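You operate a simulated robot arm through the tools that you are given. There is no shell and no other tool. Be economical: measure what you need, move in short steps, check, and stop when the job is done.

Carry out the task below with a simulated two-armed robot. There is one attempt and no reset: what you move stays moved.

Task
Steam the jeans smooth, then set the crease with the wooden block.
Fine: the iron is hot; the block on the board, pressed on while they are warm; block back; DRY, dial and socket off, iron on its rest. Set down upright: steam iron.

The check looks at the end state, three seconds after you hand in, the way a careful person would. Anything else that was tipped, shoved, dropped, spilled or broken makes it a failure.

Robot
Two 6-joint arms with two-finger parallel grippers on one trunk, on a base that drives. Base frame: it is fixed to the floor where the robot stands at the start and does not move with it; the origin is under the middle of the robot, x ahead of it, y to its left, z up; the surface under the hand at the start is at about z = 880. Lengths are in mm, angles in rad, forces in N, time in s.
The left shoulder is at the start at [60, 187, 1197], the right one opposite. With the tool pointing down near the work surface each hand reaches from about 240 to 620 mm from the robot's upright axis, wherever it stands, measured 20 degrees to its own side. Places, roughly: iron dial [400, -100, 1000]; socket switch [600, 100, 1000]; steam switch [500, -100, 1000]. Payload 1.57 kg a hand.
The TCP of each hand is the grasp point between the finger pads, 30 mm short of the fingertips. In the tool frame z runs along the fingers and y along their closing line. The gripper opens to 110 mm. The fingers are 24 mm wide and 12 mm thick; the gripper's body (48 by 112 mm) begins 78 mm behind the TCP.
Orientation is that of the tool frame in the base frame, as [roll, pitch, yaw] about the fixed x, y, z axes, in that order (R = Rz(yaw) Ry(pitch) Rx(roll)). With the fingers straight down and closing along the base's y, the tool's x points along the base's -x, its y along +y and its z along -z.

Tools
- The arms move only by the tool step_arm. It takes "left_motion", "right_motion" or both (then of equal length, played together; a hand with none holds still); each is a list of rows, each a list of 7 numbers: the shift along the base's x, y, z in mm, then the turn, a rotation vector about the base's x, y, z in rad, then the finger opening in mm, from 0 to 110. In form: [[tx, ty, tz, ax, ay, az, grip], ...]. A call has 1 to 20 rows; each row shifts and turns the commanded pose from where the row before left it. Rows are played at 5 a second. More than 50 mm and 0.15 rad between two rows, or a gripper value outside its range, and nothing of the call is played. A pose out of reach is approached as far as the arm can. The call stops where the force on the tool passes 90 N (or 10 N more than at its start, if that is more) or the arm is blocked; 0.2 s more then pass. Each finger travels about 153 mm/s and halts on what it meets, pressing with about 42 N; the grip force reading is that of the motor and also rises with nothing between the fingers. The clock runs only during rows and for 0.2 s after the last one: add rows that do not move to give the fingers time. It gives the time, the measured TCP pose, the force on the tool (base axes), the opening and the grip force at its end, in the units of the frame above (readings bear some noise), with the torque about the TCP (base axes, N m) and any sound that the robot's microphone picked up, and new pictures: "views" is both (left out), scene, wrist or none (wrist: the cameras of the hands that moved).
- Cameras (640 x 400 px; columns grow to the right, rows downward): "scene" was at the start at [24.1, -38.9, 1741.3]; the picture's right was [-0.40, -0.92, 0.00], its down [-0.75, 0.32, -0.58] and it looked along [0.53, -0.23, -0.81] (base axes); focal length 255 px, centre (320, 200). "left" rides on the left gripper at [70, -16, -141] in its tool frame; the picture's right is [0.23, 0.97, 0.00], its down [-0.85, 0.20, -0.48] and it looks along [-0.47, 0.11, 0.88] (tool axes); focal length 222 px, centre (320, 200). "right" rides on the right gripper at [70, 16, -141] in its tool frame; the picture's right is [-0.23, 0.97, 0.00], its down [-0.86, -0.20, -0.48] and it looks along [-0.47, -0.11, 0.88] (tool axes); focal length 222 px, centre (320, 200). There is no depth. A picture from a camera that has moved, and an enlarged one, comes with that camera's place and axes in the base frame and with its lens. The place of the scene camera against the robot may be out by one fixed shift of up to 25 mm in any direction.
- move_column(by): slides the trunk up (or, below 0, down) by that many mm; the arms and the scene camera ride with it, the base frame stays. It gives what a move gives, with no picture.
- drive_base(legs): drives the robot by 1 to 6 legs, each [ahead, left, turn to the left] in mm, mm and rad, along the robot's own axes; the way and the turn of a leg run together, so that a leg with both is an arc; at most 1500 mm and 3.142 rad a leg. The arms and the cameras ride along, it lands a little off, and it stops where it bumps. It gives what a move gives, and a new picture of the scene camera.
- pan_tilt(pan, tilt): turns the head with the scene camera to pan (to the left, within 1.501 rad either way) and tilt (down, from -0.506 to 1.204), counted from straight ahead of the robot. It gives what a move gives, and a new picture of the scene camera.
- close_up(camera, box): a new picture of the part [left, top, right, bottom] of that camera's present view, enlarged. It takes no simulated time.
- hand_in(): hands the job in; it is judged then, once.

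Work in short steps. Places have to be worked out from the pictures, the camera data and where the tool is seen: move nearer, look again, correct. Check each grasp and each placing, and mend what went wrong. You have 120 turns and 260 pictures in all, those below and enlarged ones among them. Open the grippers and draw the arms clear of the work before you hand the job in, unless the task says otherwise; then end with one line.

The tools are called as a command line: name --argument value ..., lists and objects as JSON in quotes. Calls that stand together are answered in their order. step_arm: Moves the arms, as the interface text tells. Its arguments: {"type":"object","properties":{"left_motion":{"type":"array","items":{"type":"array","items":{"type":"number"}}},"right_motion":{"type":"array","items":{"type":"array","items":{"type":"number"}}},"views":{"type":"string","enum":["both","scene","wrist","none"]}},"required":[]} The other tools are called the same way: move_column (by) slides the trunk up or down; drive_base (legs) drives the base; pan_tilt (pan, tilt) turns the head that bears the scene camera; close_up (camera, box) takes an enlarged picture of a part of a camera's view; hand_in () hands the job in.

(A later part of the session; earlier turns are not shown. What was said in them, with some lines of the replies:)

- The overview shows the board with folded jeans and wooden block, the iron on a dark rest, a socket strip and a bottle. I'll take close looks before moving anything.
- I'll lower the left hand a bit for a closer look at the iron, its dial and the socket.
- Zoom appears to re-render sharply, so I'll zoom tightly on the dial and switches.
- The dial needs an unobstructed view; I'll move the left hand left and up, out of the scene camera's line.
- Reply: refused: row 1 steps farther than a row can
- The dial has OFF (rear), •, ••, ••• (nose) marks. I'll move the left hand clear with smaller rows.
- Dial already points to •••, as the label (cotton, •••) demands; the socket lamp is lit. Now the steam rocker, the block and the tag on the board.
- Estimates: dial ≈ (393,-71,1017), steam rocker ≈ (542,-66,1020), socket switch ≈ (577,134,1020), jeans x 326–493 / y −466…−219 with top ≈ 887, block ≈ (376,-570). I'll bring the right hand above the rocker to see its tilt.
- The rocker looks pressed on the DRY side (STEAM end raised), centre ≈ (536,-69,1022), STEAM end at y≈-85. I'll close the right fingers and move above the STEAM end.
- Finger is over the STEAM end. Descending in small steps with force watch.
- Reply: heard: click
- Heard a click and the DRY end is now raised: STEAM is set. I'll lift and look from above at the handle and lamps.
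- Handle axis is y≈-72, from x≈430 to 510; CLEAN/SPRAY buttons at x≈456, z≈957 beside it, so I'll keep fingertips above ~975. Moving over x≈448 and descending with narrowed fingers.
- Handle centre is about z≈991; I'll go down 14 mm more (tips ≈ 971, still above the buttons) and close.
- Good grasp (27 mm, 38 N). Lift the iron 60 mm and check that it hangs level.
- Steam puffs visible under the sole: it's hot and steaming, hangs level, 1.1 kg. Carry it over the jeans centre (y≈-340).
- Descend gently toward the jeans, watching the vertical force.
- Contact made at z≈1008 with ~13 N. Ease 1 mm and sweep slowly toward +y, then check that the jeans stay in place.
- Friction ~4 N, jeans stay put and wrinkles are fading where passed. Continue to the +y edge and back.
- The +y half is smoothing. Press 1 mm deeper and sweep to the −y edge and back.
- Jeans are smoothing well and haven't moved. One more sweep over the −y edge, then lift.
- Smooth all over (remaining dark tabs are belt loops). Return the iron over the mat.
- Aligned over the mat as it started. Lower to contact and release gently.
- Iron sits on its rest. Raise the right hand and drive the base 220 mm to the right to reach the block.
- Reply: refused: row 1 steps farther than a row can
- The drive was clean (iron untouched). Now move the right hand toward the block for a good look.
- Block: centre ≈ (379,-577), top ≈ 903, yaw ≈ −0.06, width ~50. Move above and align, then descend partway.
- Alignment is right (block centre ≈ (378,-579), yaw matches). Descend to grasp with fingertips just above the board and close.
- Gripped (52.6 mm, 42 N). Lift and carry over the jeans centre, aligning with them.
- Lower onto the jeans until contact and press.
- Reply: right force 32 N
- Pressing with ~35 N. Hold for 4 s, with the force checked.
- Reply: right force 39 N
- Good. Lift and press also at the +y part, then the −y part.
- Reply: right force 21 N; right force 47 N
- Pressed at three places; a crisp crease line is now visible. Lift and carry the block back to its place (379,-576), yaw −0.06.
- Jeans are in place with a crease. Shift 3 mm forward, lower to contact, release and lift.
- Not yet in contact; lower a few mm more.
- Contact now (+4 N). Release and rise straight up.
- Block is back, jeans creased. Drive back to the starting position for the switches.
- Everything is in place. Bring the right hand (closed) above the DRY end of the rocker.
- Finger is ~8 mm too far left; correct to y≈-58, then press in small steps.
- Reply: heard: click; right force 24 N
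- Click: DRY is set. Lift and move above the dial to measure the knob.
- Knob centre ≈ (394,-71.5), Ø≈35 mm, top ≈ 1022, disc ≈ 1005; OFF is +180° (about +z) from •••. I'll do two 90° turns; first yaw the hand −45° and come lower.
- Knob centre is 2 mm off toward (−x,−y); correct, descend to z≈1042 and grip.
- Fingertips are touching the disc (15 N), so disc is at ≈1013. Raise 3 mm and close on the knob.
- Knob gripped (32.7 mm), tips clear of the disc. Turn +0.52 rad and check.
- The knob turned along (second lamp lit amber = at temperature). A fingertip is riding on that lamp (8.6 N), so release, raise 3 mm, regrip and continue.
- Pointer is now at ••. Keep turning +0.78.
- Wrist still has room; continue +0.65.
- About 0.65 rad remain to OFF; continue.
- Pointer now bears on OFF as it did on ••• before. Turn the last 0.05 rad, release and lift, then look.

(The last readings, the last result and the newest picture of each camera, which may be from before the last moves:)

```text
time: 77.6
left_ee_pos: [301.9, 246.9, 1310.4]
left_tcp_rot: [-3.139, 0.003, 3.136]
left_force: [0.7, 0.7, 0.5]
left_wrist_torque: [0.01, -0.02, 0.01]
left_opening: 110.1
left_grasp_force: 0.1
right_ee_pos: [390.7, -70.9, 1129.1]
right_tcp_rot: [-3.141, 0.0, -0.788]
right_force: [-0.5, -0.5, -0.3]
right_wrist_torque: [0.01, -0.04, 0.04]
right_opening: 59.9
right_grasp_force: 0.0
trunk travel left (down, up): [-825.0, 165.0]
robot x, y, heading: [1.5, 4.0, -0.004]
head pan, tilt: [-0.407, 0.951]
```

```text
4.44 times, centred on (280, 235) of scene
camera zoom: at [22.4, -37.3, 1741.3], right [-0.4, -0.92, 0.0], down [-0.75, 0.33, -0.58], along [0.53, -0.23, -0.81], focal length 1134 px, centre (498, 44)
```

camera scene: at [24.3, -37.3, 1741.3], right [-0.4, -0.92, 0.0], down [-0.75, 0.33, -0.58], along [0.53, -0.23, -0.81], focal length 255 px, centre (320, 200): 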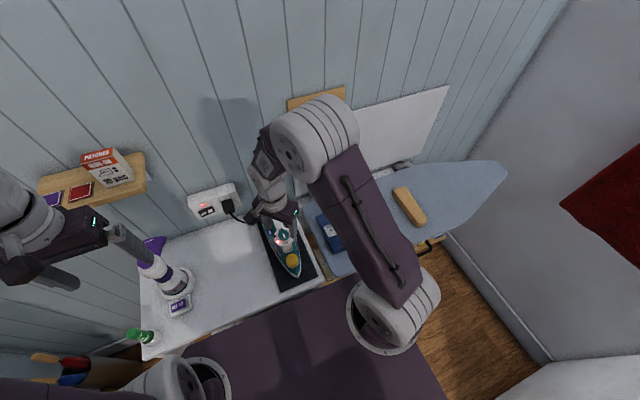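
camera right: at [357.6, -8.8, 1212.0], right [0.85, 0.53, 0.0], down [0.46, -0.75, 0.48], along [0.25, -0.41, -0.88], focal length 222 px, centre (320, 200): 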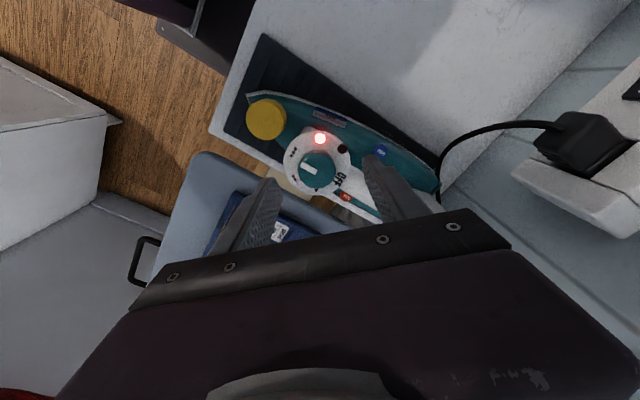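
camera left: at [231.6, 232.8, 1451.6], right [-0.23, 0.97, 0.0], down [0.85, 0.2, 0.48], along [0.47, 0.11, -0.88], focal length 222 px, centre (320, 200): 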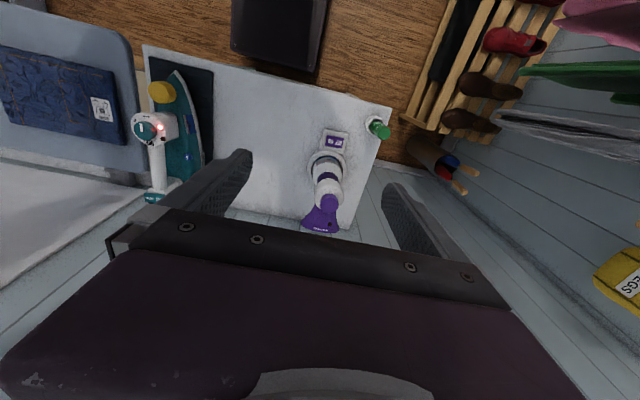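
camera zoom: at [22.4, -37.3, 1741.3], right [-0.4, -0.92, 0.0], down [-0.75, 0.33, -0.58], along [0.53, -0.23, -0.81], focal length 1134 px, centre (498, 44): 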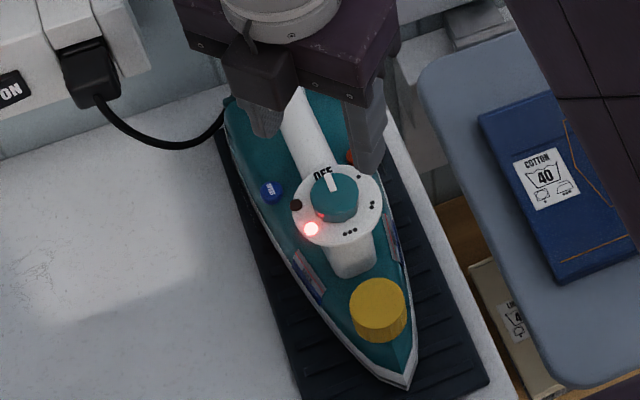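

Dial points to OFF, the amber lamp is out. Now retract the right hand (unwinding its wrist) while bringing the left hand to look at the socket switch.

step_arm --right_motion '[[0, 0, 12, 0, 0, -0.147, 60], [0, -8, 10, 0, 0, -0.147, 60], [0, -12, 5, 0, 0, -0.147, 60], [0, -12, 5, 0, 0, -0.147, 60], [0, -12, 5, 0, 0, -0.147, 60], [0, -12, 5, 0, 0, -0.147, 60], [0, -12, 5, 0, 0, -0.147, 60], [0, -12, 5, 0, 0, -0.147, 60], [0, -12, 5, 0, 0, -0.147, 60], [0, -12, 5, 0, 0, -0.147, 60], [0, -12, 5, 0, 0, -0.147, 60], [0, -12, 5, 0, 0, -0.147, 60], [0, -12, 5, 0, 0, -0.147, 60], [0, -12, 5, 0, 0, -0.147, 60], [0, -12, 5, 0, 0, -0.147, 60], [0, -12, 5, 0, 0, -0.147, 60]]' --left_motion '[[11.1, -7.3, -9.4, 0, 0, 0, 60], [11.1, -7.3, -9.4, 0, 0, 0, 60], [11.1, -7.3, -9.4, 0, 0, 0, 60], [11.1, -7.3, -9.4, 0, 0, 0, 60], [11.1, -7.3, -9.4, 0, 0, 0, 60], [11.1, -7.3, -9.4, 0, 0, 0, 60], [11.1, -7.3, -9.4, 0, 0, 0, 60], [11.1, -7.3, -9.4, 0, 0, 0, 60], [11.1, -7.3, -9.4, 0, 0, 0, 60], [11.1, -7.3, -9.4, 0, 0, 0, 60], [11.1, -7.3, -9.4, 0, 0, 0, 60], [11.1, -7.3, -9.4, 0, 0, 0, 60], [11.1, -7.3, -9.4, 0, 0, 0, 60], [11.1, -7.3, -9.4, 0, 0, 0, 60], [11.1, -7.3, -9.4, 0, 0, 0, 60], [11.1, -7.3, -9.4, 0, 0, 0, 60]]' --views "both"

close_up --camera "left" --box '[230, 140, 430, 260]'

close_up --camera "right" --box '[380, 40, 640, 220]'

```text
time: 81.0
left_ee_pos: [478.9, 130.7, 1159.9]
left_tcp_rot: [-3.138, 0.002, 3.136]
left_force: [0.2, 0.2, -0.4]
left_wrist_torque: [0.03, 0.0, 0.03]
left_opening: 60.0
left_grasp_force: 0.0
right_ee_pos: [393.0, -246.8, 1221.4]
right_tcp_rot: [3.141, -0.001, -3.141]
right_force: [0.4, -0.6, 0.3]
right_wrist_torque: [0.03, -0.01, -0.01]
right_opening: 59.9
right_grasp_force: 0.0
trunk travel left (down, up): [-825.0, 165.0]
robot x, y, heading: [-1.8, 1.5, -0.009]
head pan, tilt: [-0.407, 0.951]
camera scene: at [25.3, -38.1, 1741.3], right [-0.4, -0.92, 0.0], down [-0.75, 0.33, -0.58], along [0.53, -0.23, -0.81], focal length 255 px, centre (320, 200)
camera right: at [323.7, -230.4, 1362.5], right [0.23, 0.97, 0.0], down [0.86, -0.2, 0.48], along [0.47, -0.11, -0.88], focal length 222 px, centre (320, 200)
camera left: at [410.4, 114.1, 1300.8], right [-0.22, 0.97, 0.0], down [0.86, 0.2, 0.48], along [0.47, 0.11, -0.88], focal length 222 px, centre (320, 200)
```

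scene: 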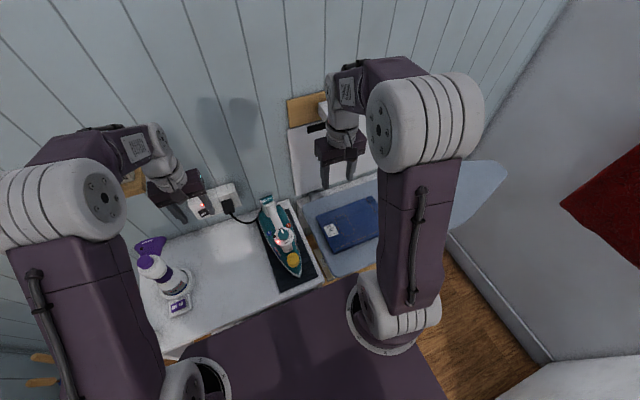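
right: 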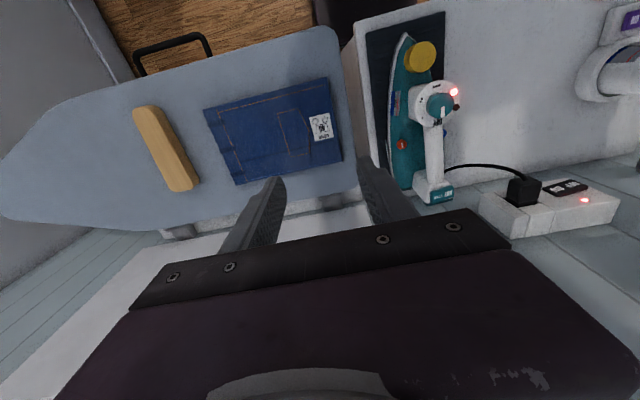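
left: 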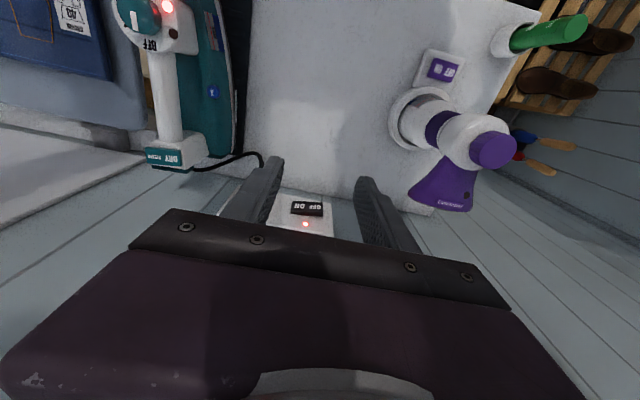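

```text
3.20 times, centred on (330, 200) of left
camera zoom: at [410.4, 114.1, 1300.8], right [-0.22, 0.97, 0.0], down [0.86, 0.2, 0.48], along [0.47, 0.11, -0.88], focal length 711 px, centre (288, 200)
```

zoom: 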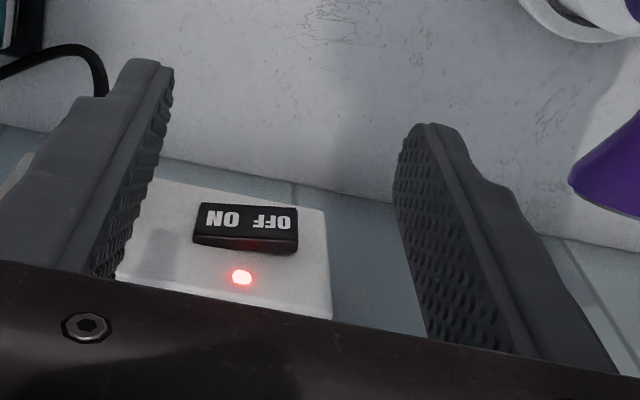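

```text
2.22 times, centred on (510, 130) of right
camera zoom: at [323.7, -230.4, 1362.5], right [0.23, 0.97, 0.0], down [0.86, -0.2, 0.48], along [0.47, -0.11, -0.88], focal length 494 px, centre (-102, 356)
```

zoom: 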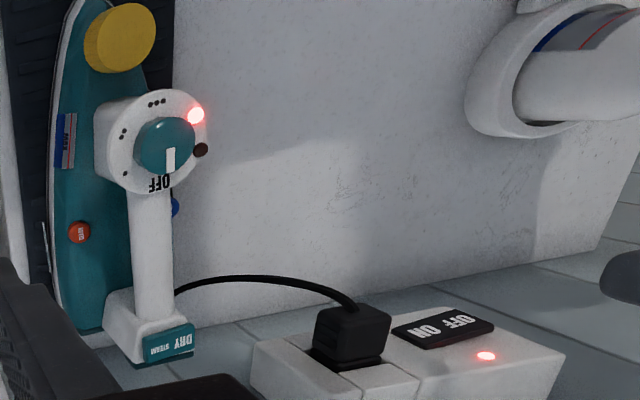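

Switch confirmed at (576,134,1021), face toward the robot, OFF end at y≈146. I'll close the left fingers and tilt the hand 0.5 rad so the fingertips lead forward, then go down in front of the OFF end.

step_arm --left_motion '[[10, 4, -15, 0, -0.125, 0, 0], [10, 4, -15, 0, -0.125, 0, 0], [10, 4, -15, 0, -0.125, 0, 0], [10, 4, -15, 0, -0.125, 0, 0], [5, 1, -20, 0, 0, 0, 0], [0, 0, -20, 0, 0, 0, 0], [0, 0, -18, 0, 0, 0, 0]]' --views "both"

close_up --camera "left" --box '[230, 120, 430, 240]'

close_up --camera "right" --box '[500, 120, 640, 220]'

close_up --camera "scene" --box '[170, 160, 270, 240]'

```text
time: 82.6
left_ee_pos: [526.5, 156.9, 1075.5]
left_tcp_rot: [3.14, 0.5, 3.136]
left_force: [-0.9, -0.2, 0.2]
left_wrist_torque: [0.0, 0.0, 0.01]
left_opening: 0.0
left_grasp_force: 21.2
left hand out of reach, approached as far as the arm can: row 4, 5, 6, 7
right_ee_pos: [392.6, -246.0, 1221.4]
right_tcp_rot: [3.142, 0.0, -3.138]
right_force: [-0.2, -0.2, 1.7]
right_wrist_torque: [0.01, -0.02, -0.01]
right_opening: 60.2
right_grasp_force: 0.0
trunk travel left (down, up): [-825.0, 165.0]
robot x, y, heading: [-0.1, 1.3, -0.003]
head pan, tilt: [-0.407, 0.951]
camera scene: at [25.0, -36.9, 1741.3], right [-0.4, -0.92, 0.0], down [-0.75, 0.33, -0.58], along [0.53, -0.23, -0.81], focal length 255 px, centre (320, 200)
camera left: at [397.4, 141.6, 1165.9], right [-0.2, 0.97, -0.11], down [0.52, 0.2, 0.83], along [0.83, 0.11, -0.55], focal length 222 px, centre (320, 200)
```

scene: 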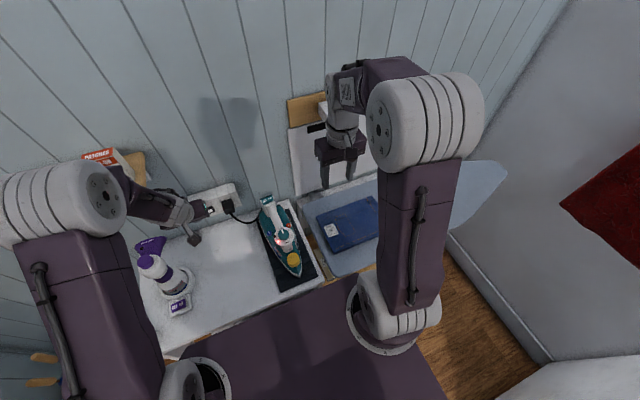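
left: 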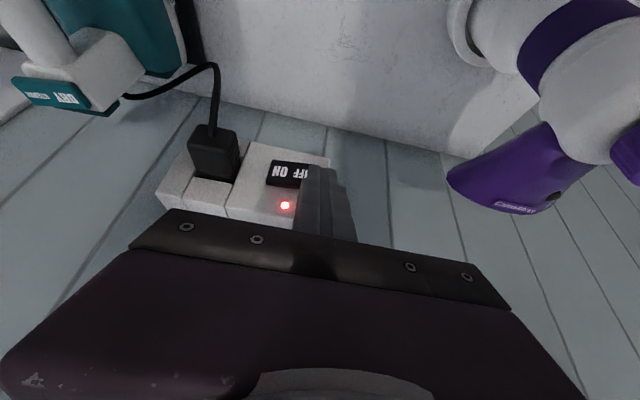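

```text
3.20 times, centred on (330, 180) of left
camera zoom: at [397.4, 141.6, 1165.9], right [-0.2, 0.97, -0.11], down [0.52, 0.2, 0.83], along [0.83, 0.11, -0.55], focal length 711 px, centre (288, 264)
```

zoom: 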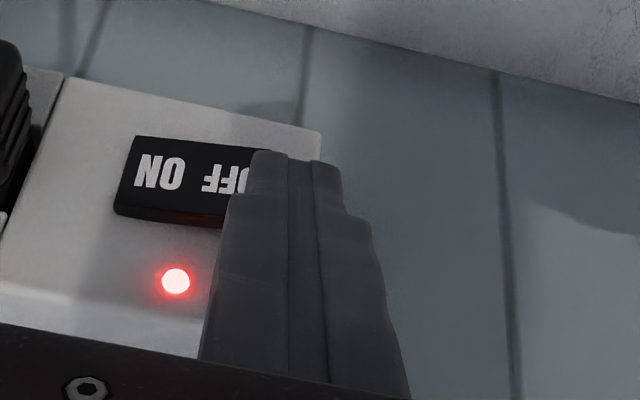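

```text
4.00 times, centred on (570, 170) of right
camera zoom: at [323.4, -229.6, 1362.7], right [0.22, 0.97, 0.0], down [0.86, -0.2, 0.48], along [0.47, -0.11, -0.88], focal length 888 px, centre (-680, 320)
```

zoom: 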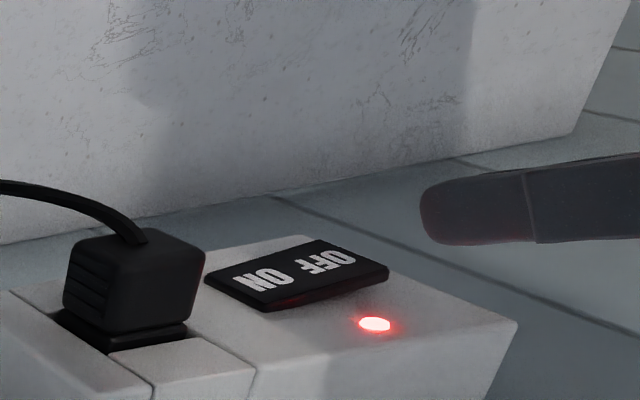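

```text
5.00 times, centred on (220, 200) of scene
camera zoom: at [25.0, -36.9, 1741.3], right [-0.4, -0.92, 0.0], down [-0.75, 0.33, -0.58], along [0.53, -0.23, -0.81], focal length 1276 px, centre (820, 200)
```

zoom: 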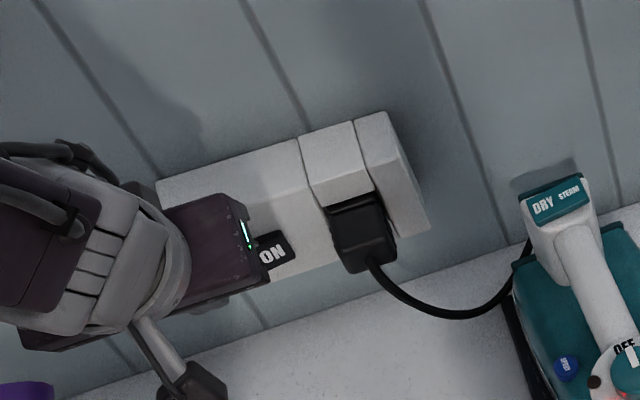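

The arm stops short in height in this tilt; the finger is ~34 mm above the switch. Lower the trunk by 34 mm to keep the same arm posture.

move_column --by -34

close_up --camera "left" --box '[230, 120, 430, 240]'

close_up --camera "right" --box '[500, 120, 640, 220]'

```text
time: 83.3
left_ee_pos: [525.9, 156.8, 1042.3]
left_tcp_rot: [3.14, 0.501, 3.136]
left_force: [0.2, -0.7, -0.9]
left_wrist_torque: [-0.02, 0.0, 0.02]
left_opening: 0.0
left_grasp_force: 21.2
right_ee_pos: [392.4, -246.7, 1188.1]
right_tcp_rot: [3.141, 0.001, -3.14]
right_force: [0.2, 1.0, -0.5]
right_wrist_torque: [-0.07, 0.0, 0.01]
right_opening: 60.0
right_grasp_force: 0.0
trunk travel left (down, up): [-791.0, 199.0]
robot x, y, heading: [0.7, -0.3, -0.011]
head pan, tilt: [-0.407, 0.951]
```

```text
3.20 times, centred on (330, 180) of left
camera zoom: at [397.0, 141.2, 1132.2], right [-0.2, 0.97, -0.11], down [0.52, 0.2, 0.83], along [0.83, 0.11, -0.55], focal length 711 px, centre (288, 264)
```

zoom: 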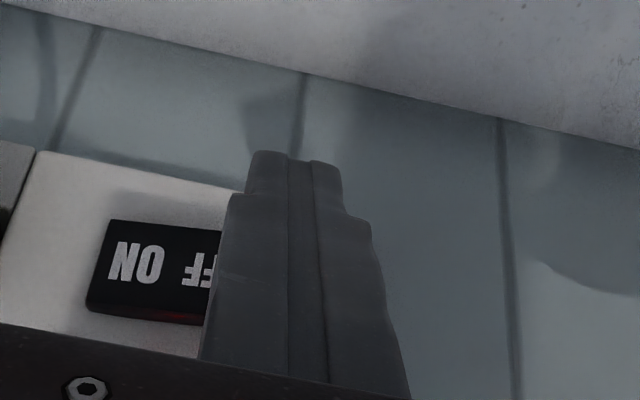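

```text
4.00 times, centred on (570, 170) of right
camera zoom: at [322.7, -229.9, 1328.8], right [0.22, 0.97, 0.0], down [0.86, -0.2, 0.48], along [0.47, -0.11, -0.88], focal length 888 px, centre (-680, 320)
```

zoom: 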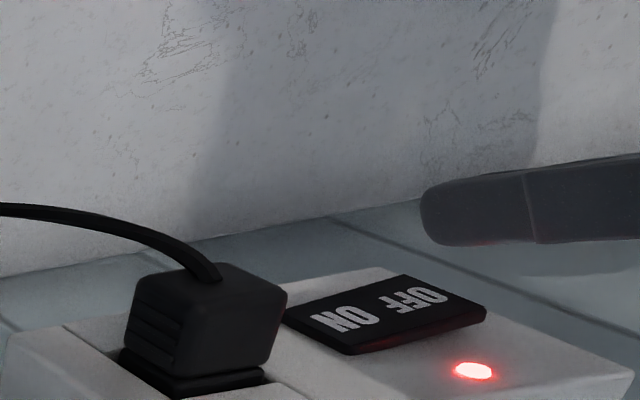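

Height is now right (tip ≈ z 1021). Shift 9 mm to −y and check the reading before pushing.

step_arm --left_motion '[[0, -9, 0, 0, 0, 0, 0], [0, 0, 0, 0, 0, 0, 0]]' --views "none"

close_up --camera "right" --box '[500, 120, 640, 220]'

```text
time: 83.9
left_ee_pos: [525.9, 146.7, 1041.3]
left_tcp_rot: [3.139, 0.5, 3.137]
left_force: [0.3, 0.3, -0.3]
left_wrist_torque: [0.01, 0.03, 0.01]
left_opening: 0.3
left_grasp_force: 21.2
right_ee_pos: [393.0, -246.5, 1187.1]
right_tcp_rot: [3.141, 0.0, -3.139]
right_force: [0.1, 0.6, 0.5]
right_wrist_torque: [-0.03, -0.03, -0.01]
right_opening: 60.1
right_grasp_force: 0.1
trunk travel left (down, up): [-791.0, 199.0]
robot x, y, heading: [-2.2, 0.6, -0.003]
head pan, tilt: [-0.407, 0.951]
```

```text
4.00 times, centred on (570, 170) of right
camera zoom: at [322.8, -229.8, 1328.8], right [0.22, 0.97, 0.0], down [0.86, -0.2, 0.48], along [0.47, -0.11, -0.88], focal length 888 px, centre (-680, 320)
```

zoom: 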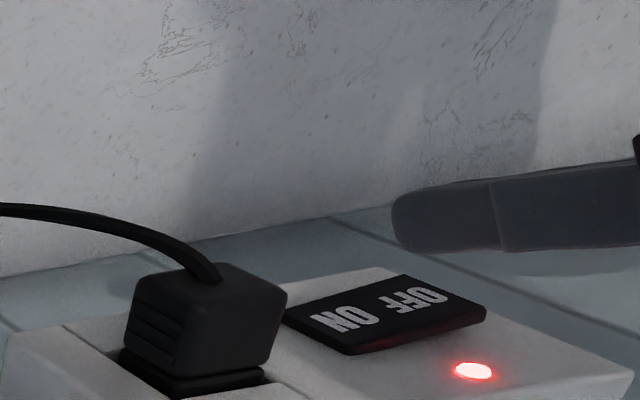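

Lined up. Push forward (+x) in small steps.

step_arm --left_motion '[[8, 0, 0, 0, 0, 0, 0], [6, 0, 0, 0, 0, 0, 0], [4, 0, 0, 0, 0, 0, 0], [3, 0, 0, 0, 0, 0, 0], [2, 0, 0, 0, 0, 0, 0]]' --views "none"

close_up --camera "right" --box '[500, 120, 640, 220]'

```text
time: 85.1
left_ee_pos: [546.5, 147.7, 1040.8]
left_tcp_rot: [3.137, 0.499, 3.136]
left_force: [-10.7, -1.8, -0.6]
left_wrist_torque: [-0.02, 0.26, -0.14]
left_opening: 0.0
left_grasp_force: 21.3
right_ee_pos: [391.0, -246.0, 1188.7]
right_tcp_rot: [3.141, 0.002, -3.138]
right_force: [0.3, 0.6, 0.6]
right_wrist_torque: [-0.01, -0.04, -0.02]
right_opening: 60.1
right_grasp_force: 0.0
trunk travel left (down, up): [-791.0, 199.0]
robot x, y, heading: [-1.9, 2.1, -0.008]
head pan, tilt: [-0.407, 0.951]
heard: click
```

```text
4.00 times, centred on (570, 170) of right
camera zoom: at [320.5, -230.4, 1329.2], right [0.22, 0.97, 0.0], down [0.85, -0.2, 0.48], along [0.47, -0.11, -0.88], focal length 888 px, centre (-680, 320)
```

zoom: 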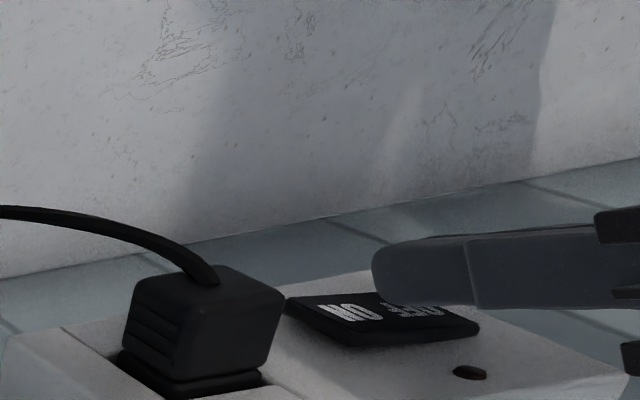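

Click and the socket lamp is out. Back off, straighten and raise the left hand clear, and restore the trunk.

step_arm --left_motion '[[-15, 0, 0, 0, 0, 0, 0], [-25, 0, 5, 0, 0, 0, 0], [-25, 0, 35, 0, 0.1, 0, 0], [-20, 5, 40, 0, 0.1, 0, 20], [-20, 5, 40, 0, 0.1, 0, 60], [-25, 10, 35, 0, 0.1, 0, 110], [-25, 20, 30, 0, 0.1, 0, 110], [-25, 25, 30, 0, 0, 0, 110], [-20, 25, 25, 0, 0, 0, 110]]' --right_motion '[[-10, -10, 10, 0, 0, 0, 60], [-10, -10, 10, 0, 0, 0, 60], [-10, -10, 10, 0, 0, 0, 80], [-10, -10, 10, 0, 0, 0, 110], [-10, -10, 10, 0, 0, 0, 110], [-10, -10, 15, 0, 0, 0, 110], [-10, -10, 15, 0, 0, 0, 110], [0, -10, 20, 0, 0, 0, 110], [0, -10, 20, 0, 0, 0, 110]]' --views "both"

close_up --camera "scene" --box '[180, 170, 310, 290]'

close_up --camera "right" --box '[100, 30, 640, 230]'

close_up --camera "scene" --box '[120, 210, 240, 350]'

```text
time: 87.1
left_ee_pos: [367.1, 248.0, 1264.6]
left_tcp_rot: [3.094, 0.081, 3.138]
left_force: [-0.3, -0.3, -0.1]
left_wrist_torque: [0.02, -0.03, -0.02]
left_opening: 109.8
left_grasp_force: 0.2
left hand out of reach, approached as far as the arm can: row 1, 3
right_ee_pos: [322.0, -336.5, 1305.3]
right_tcp_rot: [-3.141, -0.001, -3.139]
right_force: [0.3, 0.2, 0.2]
right_wrist_torque: [0.0, -0.01, -0.04]
right_opening: 110.2
right_grasp_force: 0.1
trunk travel left (down, up): [-791.0, 199.0]
robot x, y, heading: [-1.2, 2.4, -0.01]
head pan, tilt: [-0.407, 0.951]
camera scene: at [22.6, -37.3, 1707.3], right [-0.4, -0.92, 0.0], down [-0.75, 0.33, -0.58], along [0.53, -0.23, -0.81], focal length 255 px, centre (320, 200)
camera right: at [250.8, -319.9, 1447.8], right [0.22, 0.97, 0.0], down [0.86, -0.2, 0.48], along [0.47, -0.11, -0.88], focal length 222 px, centre (320, 200)
camera left: at [287.0, 226.6, 1398.3], right [-0.23, 0.97, 0.03], down [0.81, 0.17, 0.56], along [0.54, 0.15, -0.83], focal length 222 px, centre (320, 200)
```

scene: 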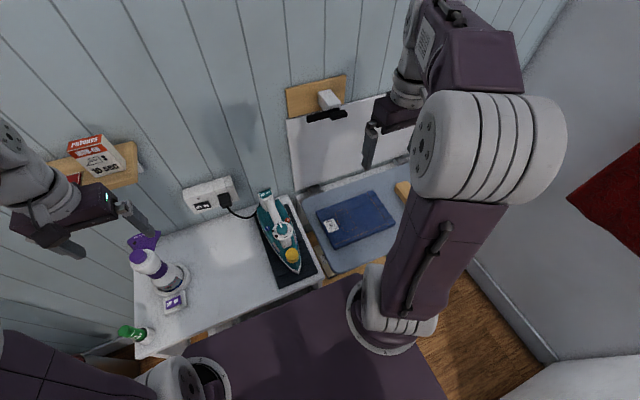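
right: 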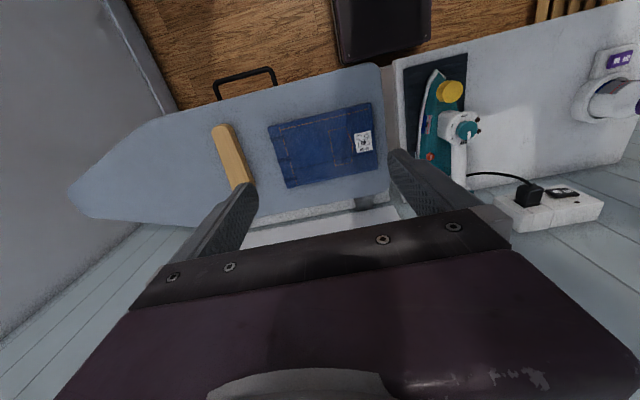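
left: 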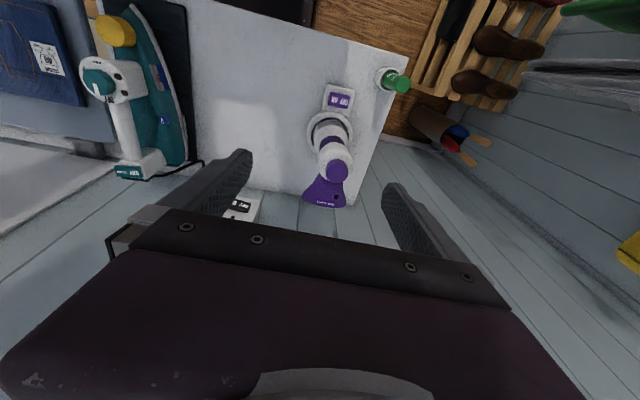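

```text
3.33 times, centred on (245, 230) of scene
camera zoom: at [22.6, -37.3, 1707.3], right [-0.4, -0.92, 0.0], down [-0.75, 0.33, -0.58], along [0.53, -0.23, -0.81], focal length 851 px, centre (570, 100)
```

zoom: 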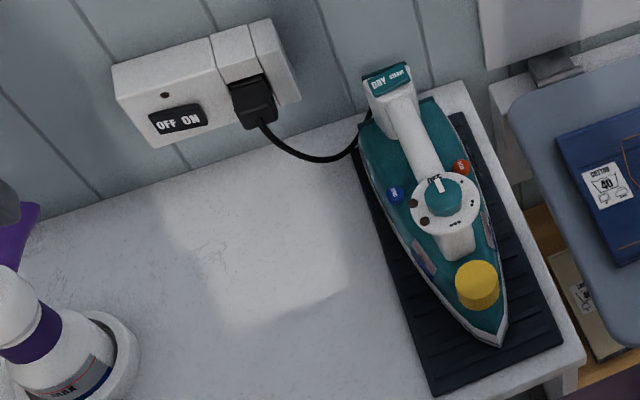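

```text
1.19 times, centred on (370, 130) of right
camera zoom: at [250.8, -319.9, 1447.8], right [0.22, 0.97, 0.0], down [0.86, -0.2, 0.48], along [0.47, -0.11, -0.88], focal length 263 px, centre (261, 283)
```

zoom: 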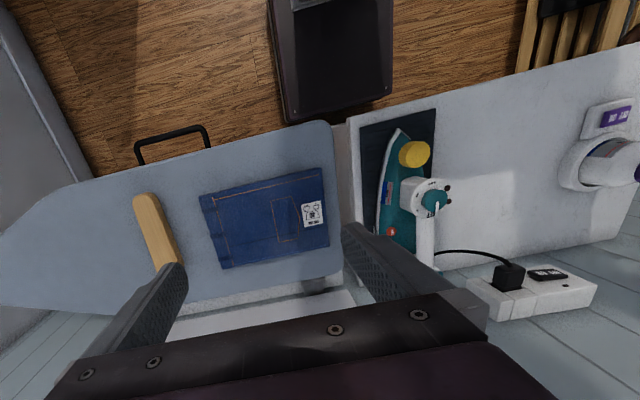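

```text
2.86 times, centred on (180, 280) of scene
camera zoom: at [22.6, -37.3, 1707.3], right [-0.4, -0.92, 0.0], down [-0.75, 0.33, -0.58], along [0.53, -0.23, -0.81], focal length 729 px, centre (720, -29)
```

zoom: 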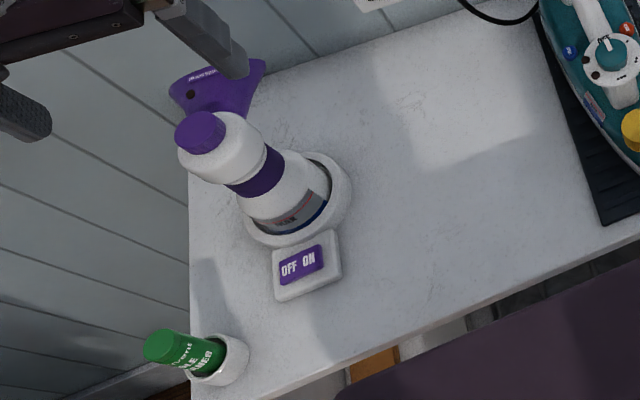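

All lamps are out, iron on its mat, block back. One last zoom on the dial/rocker and the jeans.

close_up --camera "scene" --box '[250, 185, 310, 245]'

close_up --camera "right" --box '[190, 90, 400, 200]'

close_up --camera "left" --box '[70, 50, 200, 190]'

```text
6.67 times, centred on (280, 215) of scene
camera zoom: at [22.6, -37.3, 1707.3], right [-0.4, -0.92, 0.0], down [-0.75, 0.33, -0.58], along [0.53, -0.23, -0.81], focal length 1701 px, centre (587, 100)
```

zoom: 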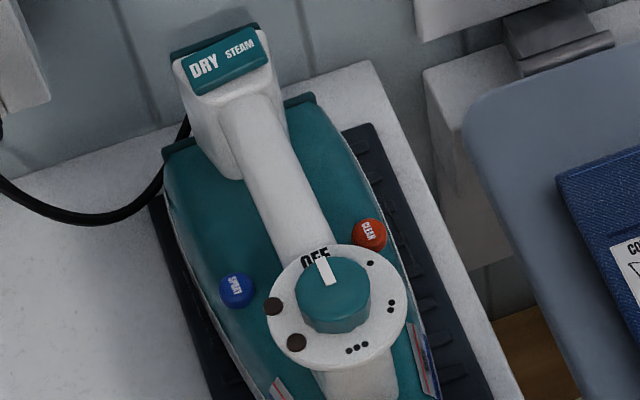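

```text
3.05 times, centred on (295, 145) of right
camera zoom: at [250.8, -319.9, 1447.8], right [0.22, 0.97, 0.0], down [0.86, -0.2, 0.48], along [0.47, -0.11, -0.88], focal length 677 px, centre (396, 368)
```

zoom: 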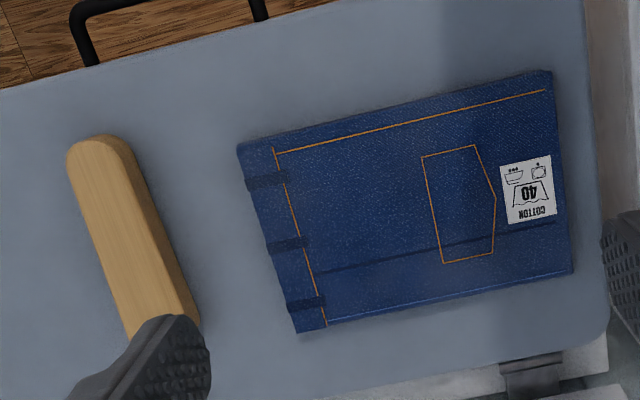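

```text
2.86 times, centred on (135, 120) of left
camera zoom: at [287.0, 226.6, 1398.3], right [-0.23, 0.97, 0.03], down [0.81, 0.17, 0.56], along [0.54, 0.15, -0.83], focal length 635 px, centre (849, 429)
```

zoom: 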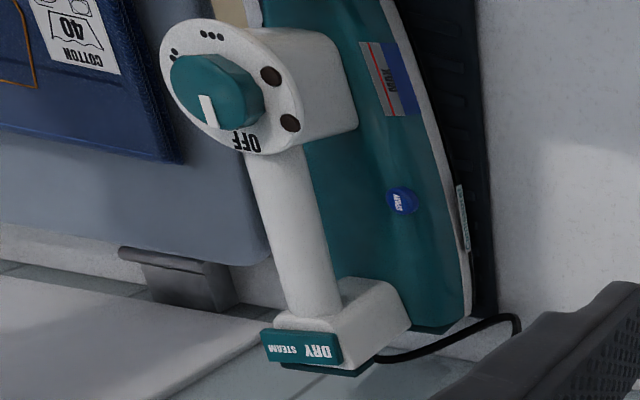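

Jeans are smooth with a sharp crease, dial OFF, rocker DRY, socket off, hands open and clear. Handing in.

hand_in

```text
The job is handed in.
```

The jeans are steamed smooth and the crease was pressed in with the block while they were warm; the block is back in its place. The iron is upright on its rest, set to DRY, with the dial and socket off.
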